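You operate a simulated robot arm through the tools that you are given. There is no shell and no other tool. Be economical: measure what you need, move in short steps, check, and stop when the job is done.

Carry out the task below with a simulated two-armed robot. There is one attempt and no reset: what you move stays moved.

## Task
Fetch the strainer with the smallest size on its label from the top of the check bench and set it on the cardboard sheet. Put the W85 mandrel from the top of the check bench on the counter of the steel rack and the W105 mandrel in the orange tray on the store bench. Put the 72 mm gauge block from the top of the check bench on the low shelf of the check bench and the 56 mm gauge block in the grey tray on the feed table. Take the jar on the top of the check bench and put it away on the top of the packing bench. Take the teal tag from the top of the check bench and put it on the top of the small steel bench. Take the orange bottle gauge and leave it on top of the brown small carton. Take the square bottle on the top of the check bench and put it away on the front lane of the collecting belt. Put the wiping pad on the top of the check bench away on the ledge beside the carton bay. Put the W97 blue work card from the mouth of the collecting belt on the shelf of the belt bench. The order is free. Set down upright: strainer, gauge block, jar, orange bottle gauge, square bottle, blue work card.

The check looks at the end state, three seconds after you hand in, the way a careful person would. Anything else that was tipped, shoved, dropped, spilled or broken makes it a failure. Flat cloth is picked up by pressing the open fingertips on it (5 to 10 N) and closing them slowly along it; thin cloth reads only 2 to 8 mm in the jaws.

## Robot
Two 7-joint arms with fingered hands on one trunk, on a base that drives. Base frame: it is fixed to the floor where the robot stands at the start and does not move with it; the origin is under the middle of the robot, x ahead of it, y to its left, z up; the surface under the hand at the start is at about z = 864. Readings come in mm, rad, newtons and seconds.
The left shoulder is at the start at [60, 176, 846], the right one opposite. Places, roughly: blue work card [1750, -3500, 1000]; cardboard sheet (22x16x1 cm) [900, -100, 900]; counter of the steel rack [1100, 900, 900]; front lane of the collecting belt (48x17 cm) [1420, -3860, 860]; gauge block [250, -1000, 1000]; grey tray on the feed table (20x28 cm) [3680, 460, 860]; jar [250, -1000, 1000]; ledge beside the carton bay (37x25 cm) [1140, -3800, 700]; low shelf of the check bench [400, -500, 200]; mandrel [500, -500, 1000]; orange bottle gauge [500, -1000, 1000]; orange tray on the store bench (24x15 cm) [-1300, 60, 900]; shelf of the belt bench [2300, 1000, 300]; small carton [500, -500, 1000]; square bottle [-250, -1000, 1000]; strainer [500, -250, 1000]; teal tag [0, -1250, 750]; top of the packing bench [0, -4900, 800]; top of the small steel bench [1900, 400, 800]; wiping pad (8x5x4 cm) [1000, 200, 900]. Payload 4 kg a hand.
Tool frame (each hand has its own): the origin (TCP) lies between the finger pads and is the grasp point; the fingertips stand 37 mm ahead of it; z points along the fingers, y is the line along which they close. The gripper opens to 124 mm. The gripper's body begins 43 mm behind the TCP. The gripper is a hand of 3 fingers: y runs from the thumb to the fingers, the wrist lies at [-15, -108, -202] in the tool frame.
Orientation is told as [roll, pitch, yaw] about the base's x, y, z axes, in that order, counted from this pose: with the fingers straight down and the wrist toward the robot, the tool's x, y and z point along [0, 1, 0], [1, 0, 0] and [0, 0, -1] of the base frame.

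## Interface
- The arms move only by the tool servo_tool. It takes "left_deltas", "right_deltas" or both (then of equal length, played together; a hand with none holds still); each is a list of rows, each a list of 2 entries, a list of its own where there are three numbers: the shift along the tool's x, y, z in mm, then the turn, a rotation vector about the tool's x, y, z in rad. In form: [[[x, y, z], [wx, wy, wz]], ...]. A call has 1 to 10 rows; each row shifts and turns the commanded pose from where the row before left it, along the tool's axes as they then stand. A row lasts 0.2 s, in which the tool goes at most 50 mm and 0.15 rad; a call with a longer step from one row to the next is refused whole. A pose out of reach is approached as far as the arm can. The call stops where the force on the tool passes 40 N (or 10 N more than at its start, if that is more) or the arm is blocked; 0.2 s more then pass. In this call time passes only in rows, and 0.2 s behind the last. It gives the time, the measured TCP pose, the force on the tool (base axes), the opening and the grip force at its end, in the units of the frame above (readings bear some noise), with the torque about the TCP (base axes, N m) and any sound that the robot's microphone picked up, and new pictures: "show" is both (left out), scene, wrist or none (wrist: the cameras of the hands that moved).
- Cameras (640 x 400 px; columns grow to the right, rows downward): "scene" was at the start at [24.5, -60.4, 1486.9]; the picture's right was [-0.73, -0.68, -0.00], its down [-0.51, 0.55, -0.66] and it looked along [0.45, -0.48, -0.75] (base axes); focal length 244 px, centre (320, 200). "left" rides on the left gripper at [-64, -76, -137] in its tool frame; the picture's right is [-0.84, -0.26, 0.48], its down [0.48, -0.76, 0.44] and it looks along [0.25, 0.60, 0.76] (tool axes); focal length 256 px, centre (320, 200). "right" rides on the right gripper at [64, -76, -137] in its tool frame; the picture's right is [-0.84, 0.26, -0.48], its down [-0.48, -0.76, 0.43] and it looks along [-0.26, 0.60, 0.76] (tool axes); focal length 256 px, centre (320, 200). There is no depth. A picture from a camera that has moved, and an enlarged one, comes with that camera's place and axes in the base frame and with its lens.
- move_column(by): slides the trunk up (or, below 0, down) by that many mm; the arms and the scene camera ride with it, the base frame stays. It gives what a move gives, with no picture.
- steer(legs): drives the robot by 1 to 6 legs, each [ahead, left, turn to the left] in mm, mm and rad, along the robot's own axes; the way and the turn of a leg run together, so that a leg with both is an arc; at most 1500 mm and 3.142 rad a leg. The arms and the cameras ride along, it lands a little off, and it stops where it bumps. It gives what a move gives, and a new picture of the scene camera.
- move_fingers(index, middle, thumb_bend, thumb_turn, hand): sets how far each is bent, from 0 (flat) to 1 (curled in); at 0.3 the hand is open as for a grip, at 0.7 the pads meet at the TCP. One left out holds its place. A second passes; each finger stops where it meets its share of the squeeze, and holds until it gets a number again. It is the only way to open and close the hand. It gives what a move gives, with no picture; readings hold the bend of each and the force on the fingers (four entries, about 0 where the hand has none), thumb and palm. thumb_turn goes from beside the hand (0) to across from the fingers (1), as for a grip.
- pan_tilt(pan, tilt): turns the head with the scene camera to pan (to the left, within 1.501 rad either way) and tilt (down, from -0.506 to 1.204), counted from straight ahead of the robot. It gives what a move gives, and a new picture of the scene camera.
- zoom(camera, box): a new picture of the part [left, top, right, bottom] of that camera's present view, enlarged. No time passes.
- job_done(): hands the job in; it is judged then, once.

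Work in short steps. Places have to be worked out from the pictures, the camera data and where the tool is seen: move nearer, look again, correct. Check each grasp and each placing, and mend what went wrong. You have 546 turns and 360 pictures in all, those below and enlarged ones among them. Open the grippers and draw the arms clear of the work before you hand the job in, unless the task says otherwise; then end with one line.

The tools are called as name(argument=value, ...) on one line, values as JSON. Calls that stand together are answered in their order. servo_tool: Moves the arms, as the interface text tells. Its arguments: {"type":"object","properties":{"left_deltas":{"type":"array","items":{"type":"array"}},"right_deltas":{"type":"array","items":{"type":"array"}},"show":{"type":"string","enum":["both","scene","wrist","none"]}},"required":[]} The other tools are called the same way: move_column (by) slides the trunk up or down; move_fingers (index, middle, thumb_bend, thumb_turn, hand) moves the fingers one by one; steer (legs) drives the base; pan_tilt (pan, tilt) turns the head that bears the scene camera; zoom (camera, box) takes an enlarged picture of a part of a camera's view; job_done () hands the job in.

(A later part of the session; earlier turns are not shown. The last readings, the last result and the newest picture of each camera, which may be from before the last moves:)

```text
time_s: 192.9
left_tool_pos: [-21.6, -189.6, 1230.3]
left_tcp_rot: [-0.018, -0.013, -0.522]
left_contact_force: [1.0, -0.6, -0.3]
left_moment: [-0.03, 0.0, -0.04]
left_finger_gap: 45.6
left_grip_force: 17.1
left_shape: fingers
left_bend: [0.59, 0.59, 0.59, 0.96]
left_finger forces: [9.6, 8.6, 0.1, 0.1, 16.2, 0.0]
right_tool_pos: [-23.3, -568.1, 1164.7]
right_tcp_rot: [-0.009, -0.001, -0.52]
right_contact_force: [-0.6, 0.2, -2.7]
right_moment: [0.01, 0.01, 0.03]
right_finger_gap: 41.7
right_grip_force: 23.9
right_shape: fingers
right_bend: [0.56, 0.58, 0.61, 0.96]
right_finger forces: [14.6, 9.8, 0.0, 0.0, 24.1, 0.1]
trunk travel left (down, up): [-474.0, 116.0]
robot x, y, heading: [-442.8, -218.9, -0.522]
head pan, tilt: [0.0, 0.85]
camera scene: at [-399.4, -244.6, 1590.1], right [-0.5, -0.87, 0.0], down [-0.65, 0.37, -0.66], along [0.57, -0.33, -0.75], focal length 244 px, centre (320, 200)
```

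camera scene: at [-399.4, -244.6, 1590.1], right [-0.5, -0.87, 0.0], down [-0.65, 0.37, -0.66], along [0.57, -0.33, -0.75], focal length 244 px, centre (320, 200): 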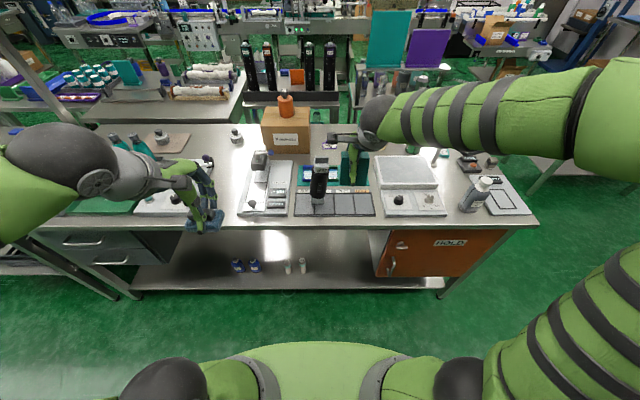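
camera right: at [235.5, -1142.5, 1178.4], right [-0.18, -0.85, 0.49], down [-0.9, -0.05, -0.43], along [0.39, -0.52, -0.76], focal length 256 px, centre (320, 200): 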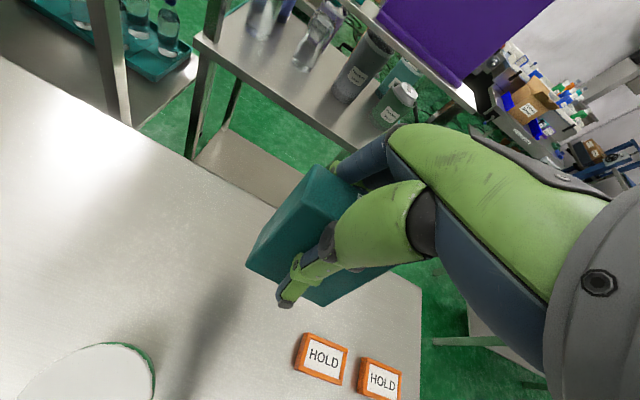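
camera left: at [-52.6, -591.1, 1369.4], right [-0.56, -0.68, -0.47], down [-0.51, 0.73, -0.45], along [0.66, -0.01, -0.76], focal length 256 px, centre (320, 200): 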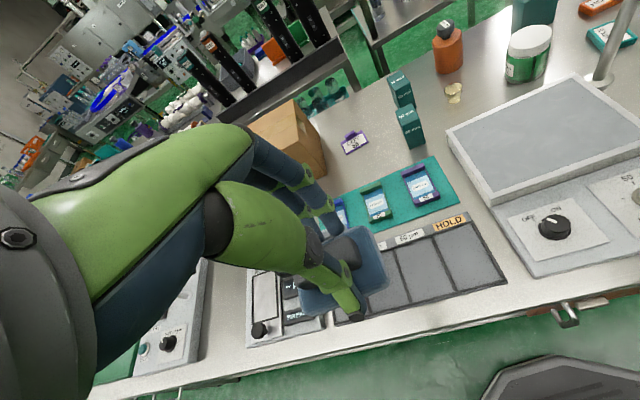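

I retract the right hand clear of the bench edge, then lower the trunk.

servo_tool(right_deltas=[[[0, -40, 0], [0, 0, 0]], [[0, -40, 0], [0, 0, 0]], [[0, -30, 0], [0, 0, 0]]], show="none")

move_column(by=-300)

pan_tilt(pan=-0.1, tilt=0.85)

```text
time_s: 193.7
left_tool_pos: [-23.1, -190.4, 1230.9]
left_tcp_rot: [-0.018, -0.016, -0.521]
left_contact_force: [0.5, 0.1, -0.5]
left_moment: [-0.01, 0.0, 0.0]
left_finger_gap: 44.9
left_grip_force: 17.2
left_shape: fingers
left_bend: [0.59, 0.59, 0.59, 0.96]
left_finger forces: [9.6, 8.5, 0.0, 0.0, 16.2, 0.0]
right_tool_pos: [-117.7, -513.9, 1165.1]
right_tcp_rot: [-0.007, -0.004, -0.52]
right_contact_force: [0.2, 0.8, -2.4]
right_moment: [0.02, 0.03, 0.01]
right_finger_gap: 41.8
right_grip_force: 24.0
right_shape: fingers
right_bend: [0.56, 0.58, 0.61, 0.96]
right_finger forces: [14.8, 9.7, 0.0, 0.0, 24.1, 0.0]
trunk travel left (down, up): [-474.0, 116.0]
robot x, y, heading: [-436.4, -221.2, -0.524]
head pan, tilt: [0.0, 0.85]
```

```text
time_s: 196.7
left_tool_pos: [-22.1, -191.0, 930.4]
left_tcp_rot: [-0.016, -0.013, -0.522]
left_contact_force: [-0.7, 0.0, -1.2]
left_moment: [0.04, 0.03, 0.0]
left_finger_gap: 45.4
left_grip_force: 17.4
left_shape: fingers
left_bend: [0.59, 0.59, 0.59, 0.96]
left_finger forces: [9.6, 8.7, 0.0, 0.0, 16.1, 0.0]
right_tool_pos: [-118.2, -515.0, 864.3]
right_tcp_rot: [-0.009, -0.002, -0.52]
right_contact_force: [-0.5, -0.8, -3.7]
right_moment: [0.04, 0.04, 0.03]
right_finger_gap: 41.7
right_grip_force: 24.2
right_shape: fingers
right_bend: [0.56, 0.58, 0.61, 0.96]
right_finger forces: [14.8, 9.7, 0.0, 0.1, 24.2, 0.0]
trunk travel left (down, up): [-174.0, 416.0]
robot x, y, heading: [-440.6, -218.3, -0.521]
head pan, tilt: [0.0, 0.85]
```

```text
time_s: 197.4
left_tool_pos: [-22.6, -191.0, 930.1]
left_tcp_rot: [-0.018, -0.014, -0.522]
left_contact_force: [-0.4, 0.4, 0.5]
left_moment: [0.0, -0.06, -0.01]
left_finger_gap: 45.0
left_grip_force: 17.1
left_shape: fingers
left_bend: [0.59, 0.59, 0.59, 0.96]
left_finger forces: [9.7, 8.6, 0.0, 0.0, 16.1, 0.0]
right_tool_pos: [-117.3, -513.2, 864.8]
right_tcp_rot: [-0.008, -0.002, -0.518]
right_contact_force: [-0.7, 0.7, -2.7]
right_moment: [0.02, 0.05, -0.01]
right_finger_gap: 41.6
right_grip_force: 23.8
right_shape: fingers
right_bend: [0.56, 0.58, 0.61, 0.96]
right_finger forces: [14.8, 9.7, 0.0, 0.0, 24.1, 0.1]
trunk travel left (down, up): [-174.0, 416.0]
robot x, y, heading: [-440.0, -220.8, -0.519]
head pan, tilt: [-0.099, 0.85]
camera scene: at [-404.1, -251.8, 1290.1], right [-0.58, -0.81, 0.0], down [-0.61, 0.44, -0.66], along [0.54, -0.38, -0.75], focal length 244 px, centre (320, 200)
```

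scene: 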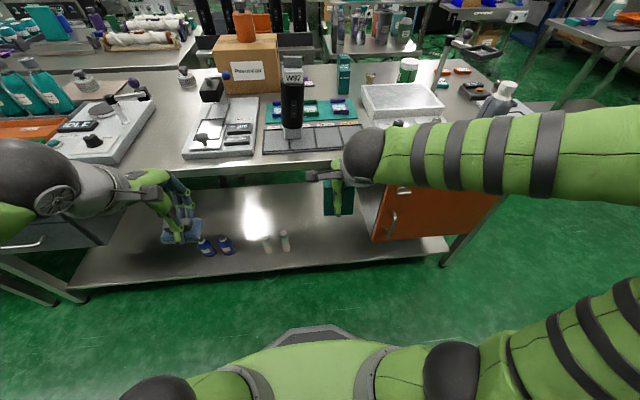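

I lower the trunk further and look again to fix the shelf's height.

move_column(by=-150)

pan_tilt(pan=-0.1, tilt=0.7)

zoom(camera="right", box=[0, 0, 640, 400])

```text
time_s: 199.1
left_tool_pos: [-22.8, -189.4, 779.9]
left_tcp_rot: [-0.018, -0.014, -0.523]
left_contact_force: [-0.7, 0.2, -1.7]
left_moment: [0.01, 0.0, -0.02]
left_finger_gap: 45.1
left_grip_force: 17.1
left_shape: fingers
left_bend: [0.59, 0.59, 0.59, 0.96]
left_finger forces: [9.6, 8.6, 0.0, 0.0, 16.1, 0.0]
right_tool_pos: [-116.9, -513.6, 714.6]
right_tcp_rot: [-0.008, -0.001, -0.521]
right_contact_force: [0.4, 0.1, -3.0]
right_moment: [-0.01, 0.06, 0.01]
right_finger_gap: 42.0
right_grip_force: 24.1
right_shape: fingers
right_bend: [0.56, 0.58, 0.61, 0.96]
right_finger forces: [14.8, 9.8, 0.0, 0.0, 24.0, 0.0]
trunk travel left (down, up): [-24.0, 566.0]
robot x, y, heading: [-441.5, -218.6, -0.523]
head pan, tilt: [-0.099, 0.85]
```

```text
time_s: 199.8
left_tool_pos: [-21.9, -190.1, 780.5]
left_tcp_rot: [-0.019, -0.014, -0.524]
left_contact_force: [0.4, 0.0, -0.3]
left_moment: [0.03, 0.01, 0.0]
left_finger_gap: 45.1
left_grip_force: 16.7
left_shape: fingers
left_bend: [0.59, 0.59, 0.59, 0.96]
left_finger forces: [9.6, 8.6, 0.1, 0.1, 16.2, 0.0]
right_tool_pos: [-117.2, -513.6, 715.5]
right_tcp_rot: [-0.008, -0.003, -0.52]
right_contact_force: [-0.2, -0.4, -1.9]
right_moment: [0.03, 0.05, 0.01]
right_finger_gap: 41.5
right_grip_force: 23.9
right_shape: fingers
right_bend: [0.56, 0.58, 0.61, 0.96]
right_finger forces: [14.8, 9.8, 0.0, 0.0, 24.0, 0.1]
trunk travel left (down, up): [-24.0, 566.0]
robot x, y, heading: [-440.6, -215.9, -0.521]
head pan, tilt: [-0.099, 0.7]
camera scene: at [-398.7, -255.8, 1152.3], right [-0.58, -0.81, 0.0], down [-0.52, 0.38, -0.76], along [0.62, -0.45, -0.64], focal length 244 px, centre (320, 200)
```

scene: 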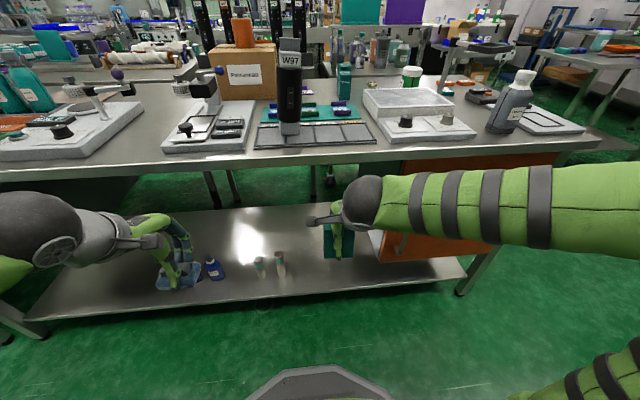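

```text
1.00 times, centred on (320, 200) of right (not enlarged: the box is as wide or as high as the picture)
camera zoom: at [-151.4, -420.2, 849.4], right [-0.19, -0.85, 0.49], down [-0.9, -0.04, -0.43], along [0.39, -0.53, -0.76], focal length 256 px, centre (320, 200)
```

zoom: 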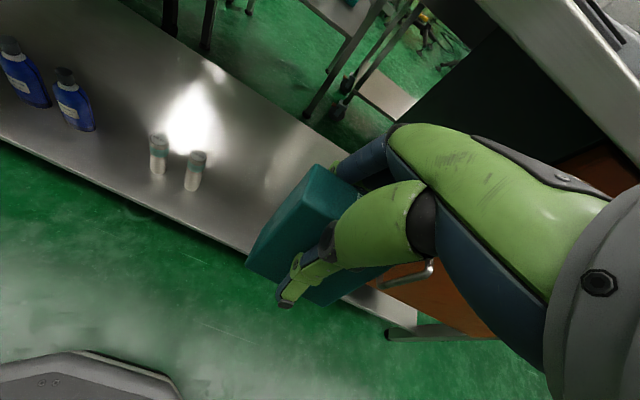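

The shelf's front edge is about d≈307 at z≈200. I lower the hand in front of the bench first.

servo_tool(right_deltas=[[[0, 0, 45], [0, 0, 0]], [[0, 0, 45], [0, 0, 0]], [[0, 0, 45], [0, 0, 0]], [[0, 0, 45], [0, 0, 0]], [[0, 0, 45], [0, 0, 0]], [[0, 0, 45], [0, 0, 0]], [[0, 0, 45], [0, 0, 0]]], show="both")

```text
time_s: 201.4
left_tool_pos: [-22.6, -189.8, 781.6]
left_tcp_rot: [-0.016, -0.016, -0.522]
left_contact_force: [0.1, 0.1, -0.3]
left_moment: [-0.01, 0.0, 0.0]
left_finger_gap: 45.0
left_grip_force: 16.3
left_shape: fingers
left_bend: [0.59, 0.59, 0.59, 0.96]
left_finger forces: [9.7, 8.6, 0.0, 0.0, 16.0, 0.0]
right_tool_pos: [-113.0, -515.5, 400.3]
right_tcp_rot: [-0.006, -0.002, -0.52]
right_contact_force: [-0.1, 0.2, -2.8]
right_moment: [0.01, 0.03, 0.05]
right_finger_gap: 41.4
right_grip_force: 23.5
right_shape: fingers
right_bend: [0.56, 0.58, 0.62, 0.96]
right_finger forces: [14.6, 9.6, 0.1, 0.1, 23.4, 0.0]
right hand out of reach, approached as far as the arm can: row 5
trunk travel left (down, up): [-24.0, 566.0]
robot x, y, heading: [-445.5, -220.0, -0.52]
head pan, tilt: [-0.099, 0.7]
camera scene: at [-398.8, -255.3, 1152.5], right [-0.58, -0.81, 0.0], down [-0.52, 0.37, -0.77], along [0.62, -0.45, -0.64], focal length 244 px, centre (320, 200)
camera right: at [-147.5, -422.2, 535.5], right [-0.19, -0.85, 0.49], down [-0.9, -0.04, -0.43], along [0.39, -0.52, -0.76], focal length 256 px, centre (320, 200)
```

scene: 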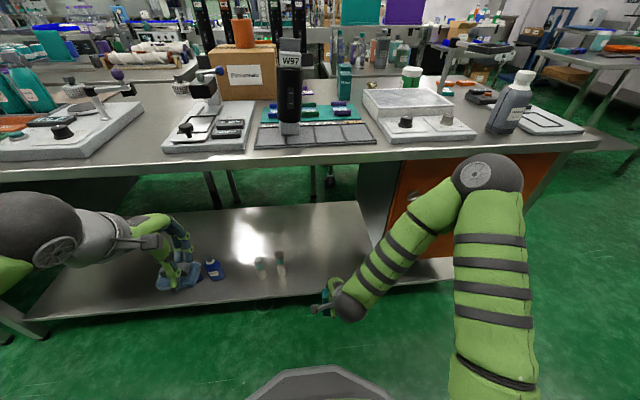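
right: 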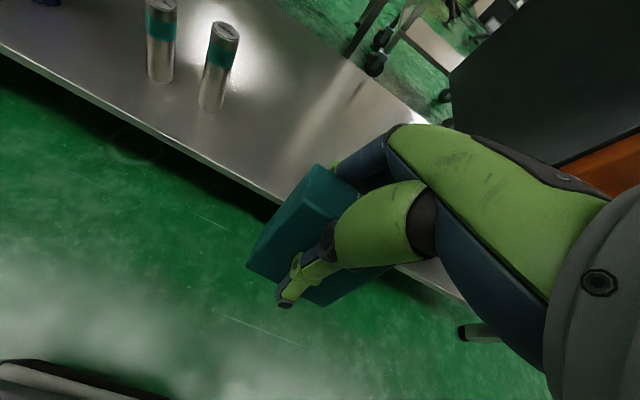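

The shelf surface is near z≈150–200. I move the block forward beneath the bench top at a safe height.

servo_tool(right_deltas=[[[0, 40, 10], [0, 0, 0]], [[0, 40, 10], [0, 0, 0]], [[0, 40, 10], [0, 0, 0]], [[0, 40, 10], [0, 0, 0]], [[0, 40, 10], [0, 0, 0]], [[0, 40, 10], [0, 0, 0]]], show="both")

```text
time_s: 202.8
left_tool_pos: [-21.7, -190.6, 780.8]
left_tcp_rot: [-0.018, -0.013, -0.524]
left_contact_force: [0.1, -0.6, -0.3]
left_moment: [-0.03, 0.02, -0.01]
left_finger_gap: 45.3
left_grip_force: 17.0
left_shape: fingers
left_bend: [0.59, 0.59, 0.59, 0.96]
left_finger forces: [9.5, 8.5, 0.0, 0.0, 16.1, 0.0]
right_tool_pos: [95.2, -640.0, 340.6]
right_tcp_rot: [-0.008, -0.001, -0.52]
right_contact_force: [0.2, -0.4, -2.7]
right_moment: [0.02, 0.06, 0.03]
right_finger_gap: 41.1
right_grip_force: 23.7
right_shape: fingers
right_bend: [0.56, 0.58, 0.62, 0.96]
right_finger forces: [14.6, 9.3, 0.0, 0.0, 23.6, 0.1]
trunk travel left (down, up): [-24.0, 566.0]
robot x, y, heading: [-442.4, -222.2, -0.518]
head pan, tilt: [-0.099, 0.7]
camera scene: at [-398.7, -255.8, 1152.4], right [-0.58, -0.81, 0.0], down [-0.52, 0.38, -0.76], along [0.62, -0.45, -0.64], focal length 244 px, centre (320, 200)
camera right: at [61.6, -545.6, 475.1], right [-0.19, -0.85, 0.49], down [-0.9, -0.04, -0.43], along [0.39, -0.53, -0.76], focal length 256 px, centre (320, 200)
```

scene: 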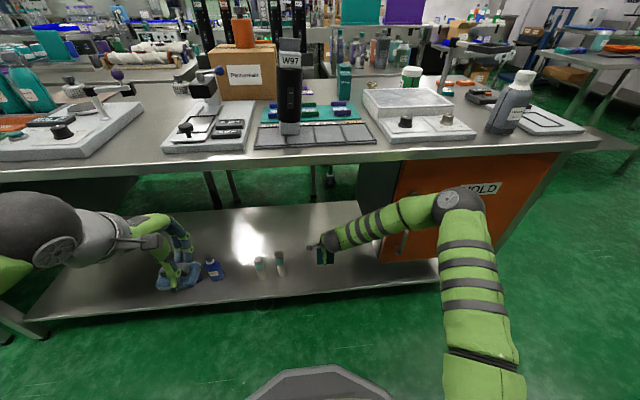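
right: 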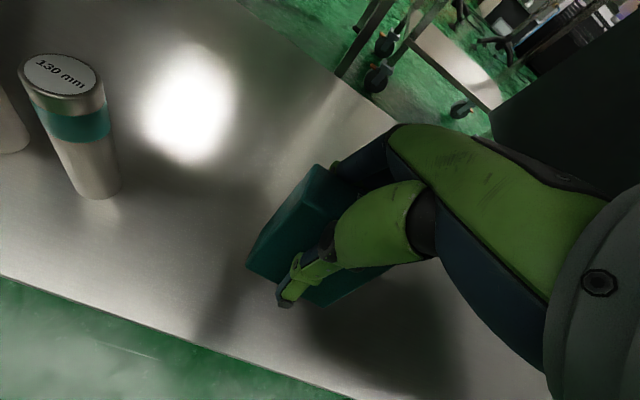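

It's about 80 mm inside the shelf edge, clear of the tin. I lower until contact.

servo_tool(right_deltas=[[[0, 0, 15], [0, 0, 0]], [[0, 0, 15], [0, 0, 0]], [[0, 0, 10], [0, 0, 0]], [[0, 0, 8], [0, 0, 0]], [[0, 0, 6], [0, 0, 0]]], show="wrist")

```text
time_s: 204.0
left_tool_pos: [-22.0, -190.3, 780.0]
left_tcp_rot: [-0.018, -0.012, -0.522]
left_contact_force: [-0.2, -0.4, -0.7]
left_moment: [0.02, -0.01, 0.01]
left_finger_gap: 45.1
left_grip_force: 17.0
left_shape: fingers
left_bend: [0.59, 0.59, 0.59, 0.96]
left_finger forces: [9.4, 8.6, 0.1, 0.0, 16.2, 0.0]
right_tool_pos: [93.4, -637.6, 286.6]
right_tcp_rot: [-0.008, -0.001, -0.52]
right_contact_force: [0.5, -1.2, -2.8]
right_moment: [0.02, 0.06, -0.01]
right_finger_gap: 41.1
right_grip_force: 24.2
right_shape: fingers
right_bend: [0.56, 0.58, 0.62, 0.96]
right_finger forces: [14.6, 9.5, 0.0, 0.0, 23.4, 0.0]
trunk travel left (down, up): [-24.0, 566.0]
robot x, y, heading: [-447.4, -219.4, -0.522]
head pan, tilt: [-0.099, 0.7]
camera right: at [60.1, -544.2, 421.5], right [-0.19, -0.85, 0.49], down [-0.9, -0.04, -0.43], along [0.39, -0.53, -0.76], focal length 256 px, centre (320, 200)
```

right: 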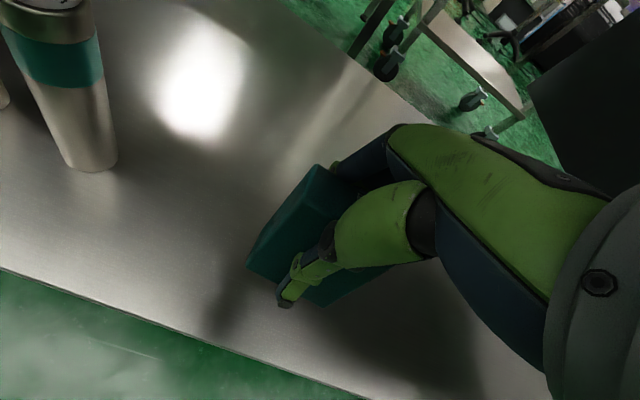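

The shelf edge computes to d≈333 and the surface to z≈150. I move 20 mm further in and keep lowering.

servo_tool(right_deltas=[[[0, 20, 0], [0, 0, 0]], [[0, 0, 15], [0, 0, 0]], [[0, 0, 15], [0, 0, 0]], [[0, 0, 10], [0, 0, 0]], [[0, 0, 6], [0, 0, 0]], [[0, 0, 5], [0, 0, 0]], [[0, 0, 5], [0, 0, 0]]], show="none")

```text
time_s: 205.6
left_tool_pos: [-22.3, -191.2, 779.7]
left_tcp_rot: [-0.017, -0.014, -0.524]
left_contact_force: [0.6, -0.5, -0.2]
left_moment: [0.01, -0.04, 0.0]
left_finger_gap: 45.2
left_grip_force: 17.0
left_shape: fingers
left_bend: [0.59, 0.59, 0.59, 0.96]
left_finger forces: [9.6, 8.7, 0.1, 0.1, 16.1, 0.0]
right_tool_pos: [109.1, -647.8, 230.3]
right_tcp_rot: [-0.009, -0.002, -0.52]
right_contact_force: [0.3, 0.6, -3.4]
right_moment: [0.01, 0.04, -0.02]
right_finger_gap: 41.5
right_grip_force: 23.6
right_shape: fingers
right_bend: [0.56, 0.58, 0.62, 0.96]
right_finger forces: [14.7, 9.4, 0.0, 0.0, 23.4, 0.0]
trunk travel left (down, up): [-24.0, 566.0]
robot x, y, heading: [-443.0, -218.3, -0.523]
head pan, tilt: [-0.099, 0.7]
```

servo_tool(right_deltas=[[[0, 0, 4], [0, 0, 0]], [[0, 0, 4], [0, 0, 0]], [[0, 0, 4], [0, 0, 0]], [[0, 0, 3], [0, 0, 0]], [[0, 0, 3], [0, 0, 0]]], show="wrist")

```text
time_s: 206.9
left_tool_pos: [-22.8, -189.5, 780.0]
left_tcp_rot: [-0.017, -0.016, -0.524]
left_contact_force: [-0.2, -0.9, -0.1]
left_moment: [-0.01, -0.01, 0.01]
left_finger_gap: 45.0
left_grip_force: 17.0
left_shape: fingers
left_bend: [0.59, 0.59, 0.59, 0.96]
left_finger forces: [9.7, 8.5, 0.0, 0.0, 16.1, 0.0]
right_tool_pos: [114.8, -648.7, 220.4]
right_tcp_rot: [-0.009, -0.014, -0.52]
right_contact_force: [-6.4, 0.6, 21.7]
right_moment: [0.0, -0.11, 0.0]
right_finger_gap: 41.8
right_grip_force: 27.6
right_shape: fingers
right_bend: [0.57, 0.59, 0.61, 0.96]
right_finger forces: [13.0, 9.0, 0.0, 0.1, 32.5, 0.1]
trunk travel left (down, up): [-24.0, 566.0]
robot x, y, heading: [-444.5, -220.6, -0.52]
head pan, tilt: [-0.099, 0.7]
stopped in row 5 (right hand): the force on the tool passed its limit at 44 N (the readings are from after the stop); the commanded pose is now the measured one
camera right: at [78.6, -554.0, 353.7], right [-0.2, -0.85, 0.49], down [-0.9, -0.05, -0.44], along [0.4, -0.53, -0.75], focal length 256 px, centre (320, 200)
```

right: 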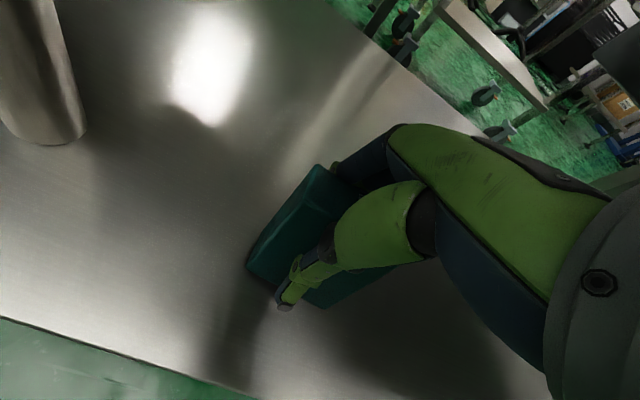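

It's in contact with the shelf. I ease up slightly and release.

servo_tool(right_deltas=[[[0, 0, -3], [0, 0, 0]]], show="none")

move_fingers(hand="right", index=0.5, middle=0.5, thumb_bend=0.53)

move_fingers(hand="right", index=0.3, middle=0.3, thumb_bend=0.3)

servo_tool(right_deltas=[[[0, 0, -25], [0, 0, 0]], [[0, 0, -40], [0, 0, 0]], [[0, 0, -40], [0, 0, 0]]], show="wrist")

```text
time_s: 207.3
left_tool_pos: [-23.3, -190.3, 779.7]
left_tcp_rot: [-0.016, -0.017, -0.525]
left_contact_force: [-0.5, -0.5, -0.5]
left_moment: [0.02, -0.01, -0.04]
left_finger_gap: 45.2
left_grip_force: 17.4
left_shape: fingers
left_bend: [0.59, 0.59, 0.59, 0.96]
left_finger forces: [9.7, 8.6, 0.1, 0.0, 16.1, 0.0]
right_tool_pos: [112.9, -648.1, 219.4]
right_tcp_rot: [-0.007, -0.007, -0.52]
right_contact_force: [-1.7, 0.5, 11.8]
right_moment: [-0.03, -0.19, -0.01]
right_finger_gap: 41.8
right_grip_force: 26.1
right_shape: fingers
right_bend: [0.57, 0.58, 0.61, 0.96]
right_finger forces: [14.2, 10.3, 0.1, 0.1, 27.7, 0.0]
trunk travel left (down, up): [-24.0, 566.0]
robot x, y, heading: [-439.6, -218.6, -0.52]
head pan, tilt: [-0.099, 0.7]
```

```text
time_s: 208.3
left_tool_pos: [-23.4, -189.7, 780.8]
left_tcp_rot: [-0.02, -0.014, -0.524]
left_contact_force: [0.2, 0.2, -0.7]
left_moment: [0.01, 0.04, 0.0]
left_finger_gap: 44.9
left_grip_force: 17.1
left_shape: fingers
left_bend: [0.59, 0.59, 0.59, 0.96]
left_finger forces: [9.6, 8.6, 0.0, 0.1, 16.1, 0.0]
right_tool_pos: [113.1, -647.9, 219.7]
right_tcp_rot: [-0.007, -0.007, -0.52]
right_contact_force: [-0.5, 0.4, 1.0]
right_moment: [-0.02, -0.06, 0.0]
right_finger_gap: 57.9
right_grip_force: 0.5
right_shape: fingers
right_bend: [0.5, 0.5, 0.53, 0.97]
right_finger forces: [0.0, 0.0, 0.0, 0.0, 0.7, 0.0]
trunk travel left (down, up): [-24.0, 566.0]
robot x, y, heading: [-443.1, -220.1, -0.521]
head pan, tilt: [-0.099, 0.7]
```

```text
time_s: 209.3
left_tool_pos: [-22.6, -189.9, 780.3]
left_tcp_rot: [-0.018, -0.014, -0.526]
left_contact_force: [-0.3, -0.7, -0.9]
left_moment: [-0.01, -0.01, 0.01]
left_finger_gap: 45.3
left_grip_force: 17.2
left_shape: fingers
left_bend: [0.59, 0.59, 0.59, 0.96]
left_finger forces: [9.6, 8.6, 0.0, 0.0, 16.1, 0.0]
right_tool_pos: [112.6, -647.6, 219.1]
right_tcp_rot: [-0.006, -0.006, -0.519]
right_contact_force: [0.1, -0.2, 0.3]
right_moment: [0.01, -0.02, 0.02]
right_finger_gap: 123.1
right_grip_force: 0.1
right_shape: fingers
right_bend: [0.3, 0.3, 0.3, 0.97]
right_finger forces: [0.0, 0.0, 0.0, 0.0, 0.0, 0.0]
trunk travel left (down, up): [-24.0, 566.0]
robot x, y, heading: [-443.0, -219.0, -0.528]
head pan, tilt: [-0.099, 0.7]
```

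```text
time_s: 210.1
left_tool_pos: [-23.0, -190.3, 780.2]
left_tcp_rot: [-0.016, -0.013, -0.523]
left_contact_force: [0.5, 0.3, -1.3]
left_moment: [0.03, 0.02, 0.02]
left_finger_gap: 45.0
left_grip_force: 16.8
left_shape: fingers
left_bend: [0.59, 0.59, 0.59, 0.96]
left_finger forces: [9.6, 8.6, 0.1, 0.0, 16.2, 0.0]
right_tool_pos: [111.8, -643.4, 324.3]
right_tcp_rot: [-0.009, -0.006, -0.521]
right_contact_force: [0.3, -0.2, 0.2]
right_moment: [0.0, 0.02, 0.0]
right_finger_gap: 123.2
right_grip_force: 0.1
right_shape: fingers
right_bend: [0.3, 0.3, 0.3, 0.97]
right_finger forces: [0.0, 0.1, 0.0, 0.1, 0.0, 0.1]
trunk travel left (down, up): [-24.0, 566.0]
robot x, y, heading: [-439.1, -216.7, -0.519]
head pan, tilt: [-0.099, 0.7]
camera right: at [76.4, -550.2, 458.0], right [-0.19, -0.85, 0.49], down [-0.9, -0.05, -0.44], along [0.39, -0.53, -0.75], focal length 256 px, centre (320, 200)
```

right: 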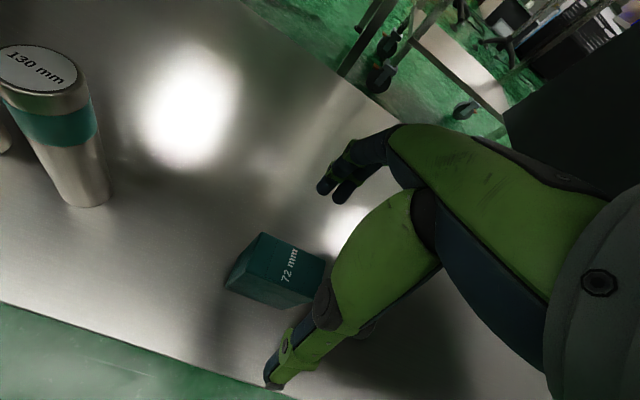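

The 72 mm block stands on the low shelf. I pull the hand out, raise it, and lift the trunk again.

servo_tool(right_deltas=[[[0, -40, -10], [0, 0, 0]], [[0, -40, -10], [0, 0, 0]], [[0, -40, -10], [0, 0, 0]], [[0, -40, -10], [0, 0, 0]], [[0, -40, -10], [0, 0, 0]], [[0, -40, -10], [0, 0, 0]], [[0, 0, -45], [0, 0, 0]], [[0, 0, -45], [0, 0, 0]], [[0, 0, -45], [0, 0, 0]], [[0, 0, -45], [0, 0, 0]]], show="none")

servo_tool(right_deltas=[[[0, 0, -45], [0, 0, 0]], [[0, 0, -45], [0, 0, 0]], [[0, 0, -45], [0, 0, 0]], [[0, 0, -30], [0, 0, 0]]], show="none")

move_column(by=450)

pan_tilt(pan=0, tilt=0.85)

```text
time_s: 212.3
left_tool_pos: [-22.2, -190.1, 780.0]
left_tcp_rot: [-0.018, -0.013, -0.522]
left_contact_force: [-0.1, 0.3, -0.1]
left_moment: [-0.01, 0.01, 0.01]
left_finger_gap: 45.2
left_grip_force: 17.3
left_shape: fingers
left_bend: [0.59, 0.59, 0.59, 0.96]
left_finger forces: [9.5, 8.6, 0.0, 0.0, 16.1, 0.0]
right_tool_pos: [-93.0, -523.2, 561.4]
right_tcp_rot: [-0.006, -0.005, -0.521]
right_contact_force: [0.7, 0.0, 0.2]
right_moment: [0.01, 0.04, 0.0]
right_finger_gap: 123.2
right_grip_force: 0.1
right_shape: fingers
right_bend: [0.3, 0.3, 0.3, 0.98]
right_finger forces: [0.1, 0.1, 0.0, 0.0, 0.1, 0.0]
trunk travel left (down, up): [-24.0, 566.0]
robot x, y, heading: [-444.5, -221.3, -0.522]
head pan, tilt: [-0.099, 0.7]
```

```text
time_s: 213.3
left_tool_pos: [-22.9, -190.0, 780.6]
left_tcp_rot: [-0.018, -0.014, -0.523]
left_contact_force: [0.1, 0.4, -1.5]
left_moment: [-0.02, 0.0, -0.03]
left_finger_gap: 44.9
left_grip_force: 17.5
left_shape: fingers
left_bend: [0.59, 0.59, 0.59, 0.96]
left_finger forces: [9.4, 8.6, 0.0, 0.0, 16.0, 0.1]
right_tool_pos: [-96.2, -521.5, 727.7]
right_tcp_rot: [-0.007, -0.008, -0.519]
right_contact_force: [1.0, -1.4, 0.4]
right_moment: [0.01, 0.02, 0.0]
right_finger_gap: 123.5
right_grip_force: 0.2
right_shape: fingers
right_bend: [0.3, 0.3, 0.3, 0.98]
right_finger forces: [0.1, 0.0, 0.0, 0.0, 0.0, 0.0]
trunk travel left (down, up): [-24.0, 566.0]
robot x, y, heading: [-441.3, -218.7, -0.523]
head pan, tilt: [-0.099, 0.7]
```

```text
refused: 450 is not a number from -400 to 400
```

```text
time_s: 214.0
left_tool_pos: [-22.2, -190.9, 780.5]
left_tcp_rot: [-0.019, -0.016, -0.523]
left_contact_force: [0.5, 0.4, 0.1]
left_moment: [0.01, 0.01, 0.03]
left_finger_gap: 44.9
left_grip_force: 17.0
left_shape: fingers
left_bend: [0.59, 0.59, 0.59, 0.96]
left_finger forces: [9.5, 8.6, 0.0, 0.0, 16.0, 0.0]
right_tool_pos: [-96.4, -521.6, 728.1]
right_tcp_rot: [-0.008, -0.007, -0.52]
right_contact_force: [-0.6, 0.4, 0.3]
right_moment: [-0.04, 0.02, 0.01]
right_finger_gap: 123.2
right_grip_force: 0.0
right_shape: fingers
right_bend: [0.3, 0.3, 0.3, 0.98]
right_finger forces: [0.1, 0.0, 0.0, 0.1, 0.1, 0.0]
trunk travel left (down, up): [-24.0, 566.0]
robot x, y, heading: [-440.4, -219.4, -0.519]
head pan, tilt: [0.0, 0.85]
camera scene: at [-400.2, -245.2, 1140.1], right [-0.5, -0.87, 0.0], down [-0.65, 0.38, -0.66], along [0.57, -0.33, -0.75], focal length 244 px, centre (320, 200)
```

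scene: 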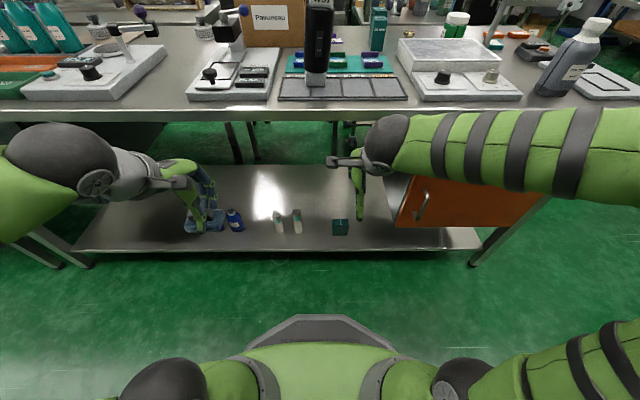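

I raise the trunk in two steps and drive toward the jar.

move_column(by=390)

move_column(by=60)

steer(legs=[[0, -370, 0], [225, 0, 0]])

zoom(camera="right", box=[0, 0, 640, 400])

```text
time_s: 217.7
left_tool_pos: [-22.9, -190.8, 1171.3]
left_tcp_rot: [-0.017, -0.012, -0.523]
left_contact_force: [0.7, -0.2, 0.0]
left_moment: [0.03, 0.03, -0.02]
left_finger_gap: 45.2
left_grip_force: 17.5
left_shape: fingers
left_bend: [0.59, 0.59, 0.59, 0.96]
left_finger forces: [9.6, 8.6, 0.0, 0.0, 16.0, 0.1]
right_tool_pos: [-95.3, -520.9, 1117.3]
right_tcp_rot: [-0.007, -0.007, -0.52]
right_contact_force: [-0.6, 0.7, 0.2]
right_moment: [0.02, 0.0, -0.01]
right_finger_gap: 123.1
right_grip_force: 0.1
right_shape: fingers
right_bend: [0.3, 0.3, 0.3, 0.98]
right_finger forces: [0.0, 0.1, 0.0, 0.0, 0.1, 0.0]
trunk travel left (down, up): [-414.0, 176.0]
robot x, y, heading: [-443.2, -218.5, -0.523]
head pan, tilt: [0.0, 0.85]
```

```text
time_s: 218.7
left_tool_pos: [-22.6, -191.0, 1230.4]
left_tcp_rot: [-0.018, -0.015, -0.524]
left_contact_force: [-0.2, -0.5, -0.3]
left_moment: [0.01, -0.01, 0.0]
left_finger_gap: 44.8
left_grip_force: 17.0
left_shape: fingers
left_bend: [0.59, 0.59, 0.59, 0.96]
left_finger forces: [9.5, 8.7, 0.1, 0.0, 16.0, 0.0]
right_tool_pos: [-96.8, -522.5, 1177.9]
right_tcp_rot: [-0.007, -0.007, -0.519]
right_contact_force: [-0.4, 0.4, -0.3]
right_moment: [0.01, -0.01, -0.04]
right_finger_gap: 123.1
right_grip_force: 0.0
right_shape: fingers
right_bend: [0.3, 0.3, 0.3, 0.98]
right_finger forces: [0.0, 0.1, 0.0, 0.1, 0.1, 0.1]
trunk travel left (down, up): [-474.0, 116.0]
robot x, y, heading: [-440.7, -220.4, -0.526]
head pan, tilt: [0.0, 0.85]
```

```text
time_s: 222.4
left_tool_pos: [-17.6, -625.9, 1229.9]
left_tcp_rot: [-0.017, -0.014, -0.524]
left_contact_force: [-0.2, 0.0, 0.2]
left_moment: [0.03, 0.03, 0.02]
left_finger_gap: 44.9
left_grip_force: 17.8
left_shape: fingers
left_bend: [0.59, 0.59, 0.59, 0.96]
left_finger forces: [9.6, 8.6, 0.0, 0.0, 16.1, 0.1]
right_tool_pos: [-90.6, -958.3, 1177.6]
right_tcp_rot: [-0.007, -0.006, -0.521]
right_contact_force: [0.4, -0.3, -0.4]
right_moment: [0.03, 0.03, 0.01]
right_finger_gap: 123.1
right_grip_force: 0.0
right_shape: fingers
right_bend: [0.3, 0.3, 0.3, 0.98]
right_finger forces: [0.1, 0.0, 0.0, 0.0, 0.0, 0.1]
trunk travel left (down, up): [-474.0, 116.0]
robot x, y, heading: [-440.8, -654.3, -0.525]
head pan, tilt: [0.0, 0.85]
camera scene: at [-395.0, -681.0, 1590.0], right [-0.5, -0.87, 0.0], down [-0.65, 0.38, -0.66], along [0.57, -0.33, -0.75], focal length 244 px, centre (320, 200)
```

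scene: 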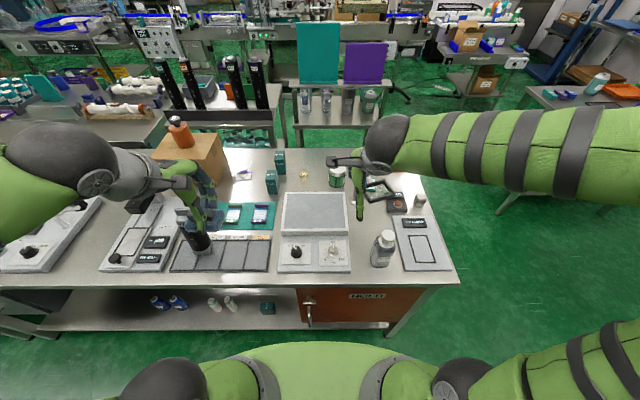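

```text
1.00 times, centred on (320, 200) of right (not enlarged: the box is as wide or as high as the picture)
camera zoom: at [-125.8, -863.7, 1312.1], right [-0.19, -0.85, 0.49], down [-0.9, -0.05, -0.44], along [0.39, -0.53, -0.75], focal length 256 px, centre (320, 200)
```

zoom: 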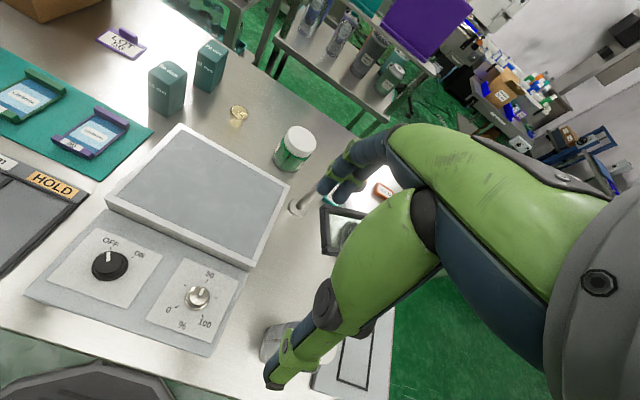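

The jar is at (198,-1104), with the lamp post 80 mm behind it to the right. I turn the hand 0.45 rad clockwise to keep the wrist clear of the post, and move over the jar.

servo_tool(right_deltas=[[[0, 0, -20], [0, 0, 0.15]], [[0, 0, -10], [0, 0, 0.15]], [[0, 0, 0], [0, 0, 0.15]], [[22.4, 40.4, 0], [0, 0, 0]], [[22.4, 40.4, 0], [0, 0, 0]], [[22.4, 40.4, 0], [0, 0, 0]], [[22.4, 40.4, 0], [0, 0, 0]], [[22.4, 40.4, 0], [0, 0, 0]], [[22.4, 40.4, 0], [0, 0, 0]], [[22.4, 40.4, 0], [0, 0, 0]]], show="both")

```text
time_s: 224.6
left_tool_pos: [-17.9, -626.4, 1230.5]
left_tcp_rot: [-0.017, -0.013, -0.523]
left_contact_force: [1.0, -0.4, -0.3]
left_moment: [-0.01, -0.01, 0.0]
left_finger_gap: 44.8
left_grip_force: 17.0
left_shape: fingers
left_bend: [0.59, 0.59, 0.59, 0.96]
left_finger forces: [9.5, 8.5, 0.0, 0.0, 16.0, 0.0]
right_tool_pos: [199.1, -1100.7, 1210.0]
right_tcp_rot: [-0.005, -0.008, -0.968]
right_contact_force: [0.1, 0.5, -0.2]
right_moment: [-0.02, -0.01, 0.01]
right_finger_gap: 123.4
right_grip_force: 0.1
right_shape: fingers
right_bend: [0.3, 0.3, 0.3, 0.98]
right_finger forces: [0.0, 0.0, 0.0, 0.1, 0.0, 0.0]
trunk travel left (down, up): [-474.0, 116.0]
robot x, y, heading: [-438.1, -654.4, -0.524]
head pan, tilt: [0.0, 0.85]
camera scene: at [-394.8, -680.6, 1590.0], right [-0.5, -0.87, 0.0], down [-0.65, 0.38, -0.66], along [0.57, -0.33, -0.75], focal length 244 px, centre (320, 200)
camera right: at [208.7, -1001.0, 1345.2], right [-0.55, -0.68, 0.49], down [-0.83, 0.35, -0.44], along [0.13, -0.64, -0.75], focal length 256 px, centre (320, 200)
```

scene: 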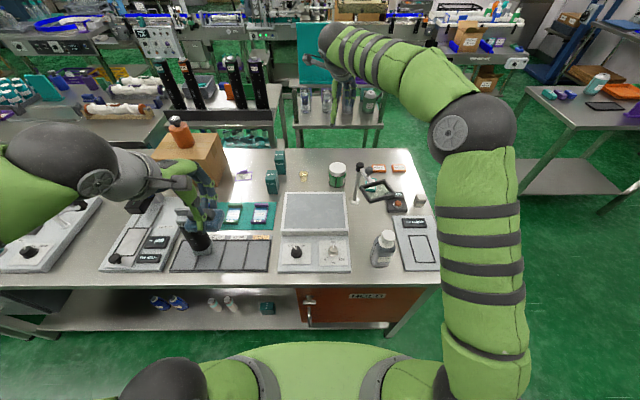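
right: 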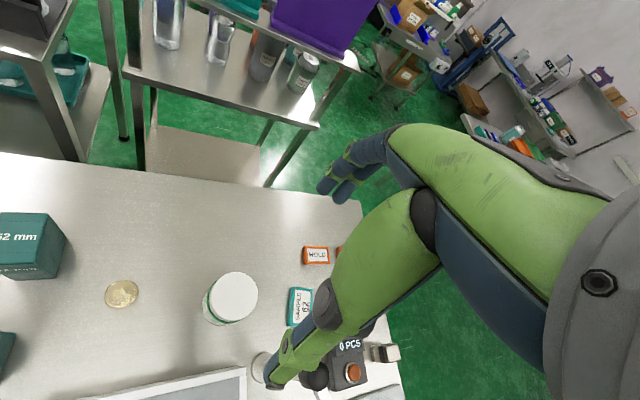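

The jar is nearly beneath. I make a small correction and descend, watching the lamp.

servo_tool(right_deltas=[[[3, 5, 40], [0, 0, 0]], [[0, 0, 45], [0, 0, 0]], [[0, 0, 45], [0, 0, 0]], [[0, 0, 40], [0, 0, 0]]], show="both")

```text
time_s: 225.6
left_tool_pos: [-18.1, -626.4, 1229.2]
left_tcp_rot: [-0.018, -0.014, -0.524]
left_contact_force: [-0.3, -0.7, -1.0]
left_moment: [0.03, 0.02, -0.04]
left_finger_gap: 44.8
left_grip_force: 16.3
left_shape: fingers
left_bend: [0.59, 0.59, 0.59, 0.96]
left_finger forces: [9.5, 8.5, 0.1, 0.0, 16.0, 0.1]
right_tool_pos: [204.6, -1104.5, 1038.8]
right_tcp_rot: [-0.004, -0.009, -0.97]
right_contact_force: [-0.4, 0.6, 0.3]
right_moment: [-0.03, 0.02, -0.01]
right_finger_gap: 123.2
right_grip_force: 0.0
right_shape: fingers
right_bend: [0.3, 0.3, 0.3, 0.98]
right_finger forces: [0.0, 0.1, 0.0, 0.0, 0.1, 0.1]
trunk travel left (down, up): [-474.0, 116.0]
robot x, y, heading: [-444.2, -649.0, -0.523]
head pan, tilt: [0.0, 0.85]
camera scene: at [-395.6, -680.3, 1590.1], right [-0.5, -0.87, 0.0], down [-0.65, 0.38, -0.66], along [0.57, -0.33, -0.75], focal length 244 px, centre (320, 200)
camera right: at [213.4, -1006.4, 1173.2], right [-0.55, -0.68, 0.49], down [-0.83, 0.35, -0.44], along [0.13, -0.64, -0.75], focal length 256 px, centre (320, 200)
```

scene: 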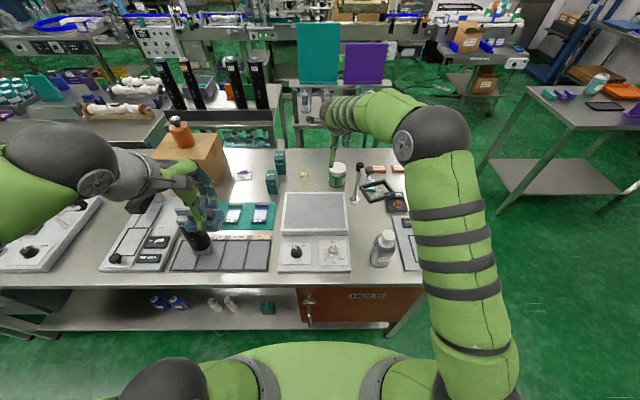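
right: 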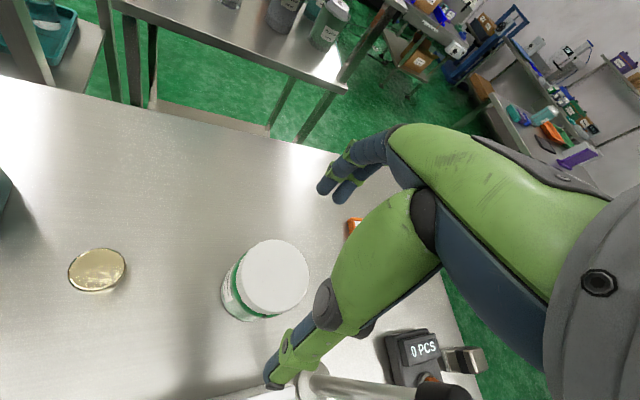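

The post stays about 100 mm to the side. I shift 6 mm and descend onto the jar.

servo_tool(right_deltas=[[[6, -2, 35], [0, 0, 0]], [[0, 0, 35], [0, 0, 0]], [[0, 0, 25], [0, 0, 0]], [[0, 0, 15], [0, 0, 0]]], show="wrist")

```text
time_s: 226.6
left_tool_pos: [-18.6, -625.1, 1229.6]
left_tcp_rot: [-0.017, -0.014, -0.523]
left_contact_force: [-0.7, 0.2, 0.2]
left_moment: [0.01, 0.0, -0.02]
left_finger_gap: 45.1
left_grip_force: 16.8
left_shape: fingers
left_bend: [0.59, 0.59, 0.59, 0.96]
left_finger forces: [9.5, 8.5, 0.1, 0.0, 16.0, 0.0]
right_tool_pos: [207.3, -1099.3, 930.7]
right_tcp_rot: [-0.005, -0.009, -0.971]
right_contact_force: [-0.6, -0.2, 0.1]
right_moment: [-0.02, -0.01, 0.01]
right_finger_gap: 123.2
right_grip_force: 0.1
right_shape: fingers
right_bend: [0.3, 0.3, 0.3, 0.98]
right_finger forces: [0.0, 0.1, 0.0, 0.0, 0.0, 0.0]
trunk travel left (down, up): [-474.0, 116.0]
robot x, y, heading: [-437.0, -654.8, -0.526]
head pan, tilt: [0.0, 0.85]
camera right: at [216.5, -1001.3, 1065.4], right [-0.55, -0.68, 0.49], down [-0.83, 0.35, -0.44], along [0.13, -0.64, -0.75], focal length 256 px, centre (320, 200)
```

right: 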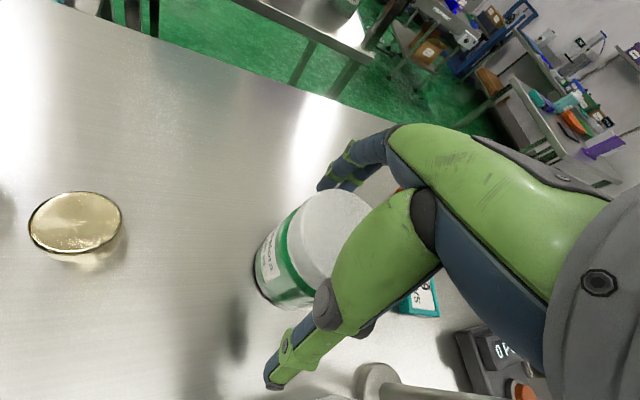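

The jar is between the fingers. I close the hand.

move_fingers(hand="right", index=0.62, middle=0.62, thumb_bend=0.62)

servo_tool(right_deltas=[[[0, 0, -15], [0, 0, 0]], [[0, 0, -30], [0, 0, 0]], [[0, 0, -40], [0, 0, 0]], [[0, 0, -45], [0, 0, 0]]], show="wrist")

```text
time_s: 227.6
left_tool_pos: [-20.0, -624.5, 1230.7]
left_tcp_rot: [-0.017, -0.016, -0.523]
left_contact_force: [0.5, 0.3, -1.2]
left_moment: [-0.03, 0.01, -0.01]
left_finger_gap: 45.2
left_grip_force: 17.5
left_shape: fingers
left_bend: [0.59, 0.59, 0.59, 0.96]
left_finger forces: [9.5, 8.5, 0.0, 0.0, 16.0, 0.1]
right_tool_pos: [207.0, -1100.4, 932.5]
right_tcp_rot: [-0.001, -0.012, -0.969]
right_contact_force: [-0.2, -0.8, 12.7]
right_moment: [-0.41, -0.25, -0.02]
right_finger_gap: 69.8
right_grip_force: 23.7
right_shape: fingers
right_bend: [0.47, 0.46, 0.55, 0.97]
right_finger forces: [10.5, 11.9, 0.1, 0.0, 24.9, 0.0]
trunk travel left (down, up): [-474.0, 116.0]
robot x, y, heading: [-435.0, -656.2, -0.521]
head pan, tilt: [0.0, 0.85]
```

```text
time_s: 228.6
left_tool_pos: [-18.7, -624.3, 1231.1]
left_tcp_rot: [-0.018, -0.018, -0.522]
left_contact_force: [-0.6, -0.1, -0.7]
left_moment: [0.0, 0.03, 0.01]
left_finger_gap: 45.1
left_grip_force: 17.2
left_shape: fingers
left_bend: [0.59, 0.59, 0.59, 0.96]
left_finger forces: [9.5, 8.6, 0.0, 0.0, 15.9, 0.0]
right_tool_pos: [205.4, -1099.3, 1058.7]
right_tcp_rot: [-0.004, -0.009, -0.969]
right_contact_force: [-0.3, 0.1, -2.5]
right_moment: [-0.01, 0.04, 0.0]
right_finger_gap: 69.2
right_grip_force: 21.9
right_shape: fingers
right_bend: [0.47, 0.46, 0.56, 0.97]
right_finger forces: [10.4, 11.0, 0.0, 0.1, 22.1, 0.0]
trunk travel left (down, up): [-474.0, 116.0]
robot x, y, heading: [-438.2, -659.0, -0.516]
head pan, tilt: [0.0, 0.85]
camera right: at [215.1, -1000.0, 1193.8], right [-0.55, -0.68, 0.49], down [-0.83, 0.35, -0.44], along [0.13, -0.64, -0.75], focal length 256 px, centre (320, 200)
```

right: 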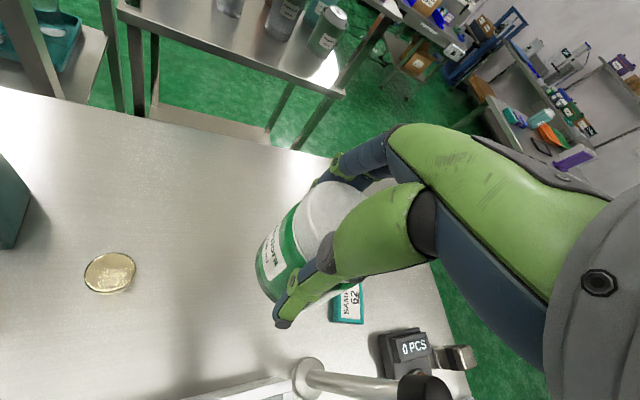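

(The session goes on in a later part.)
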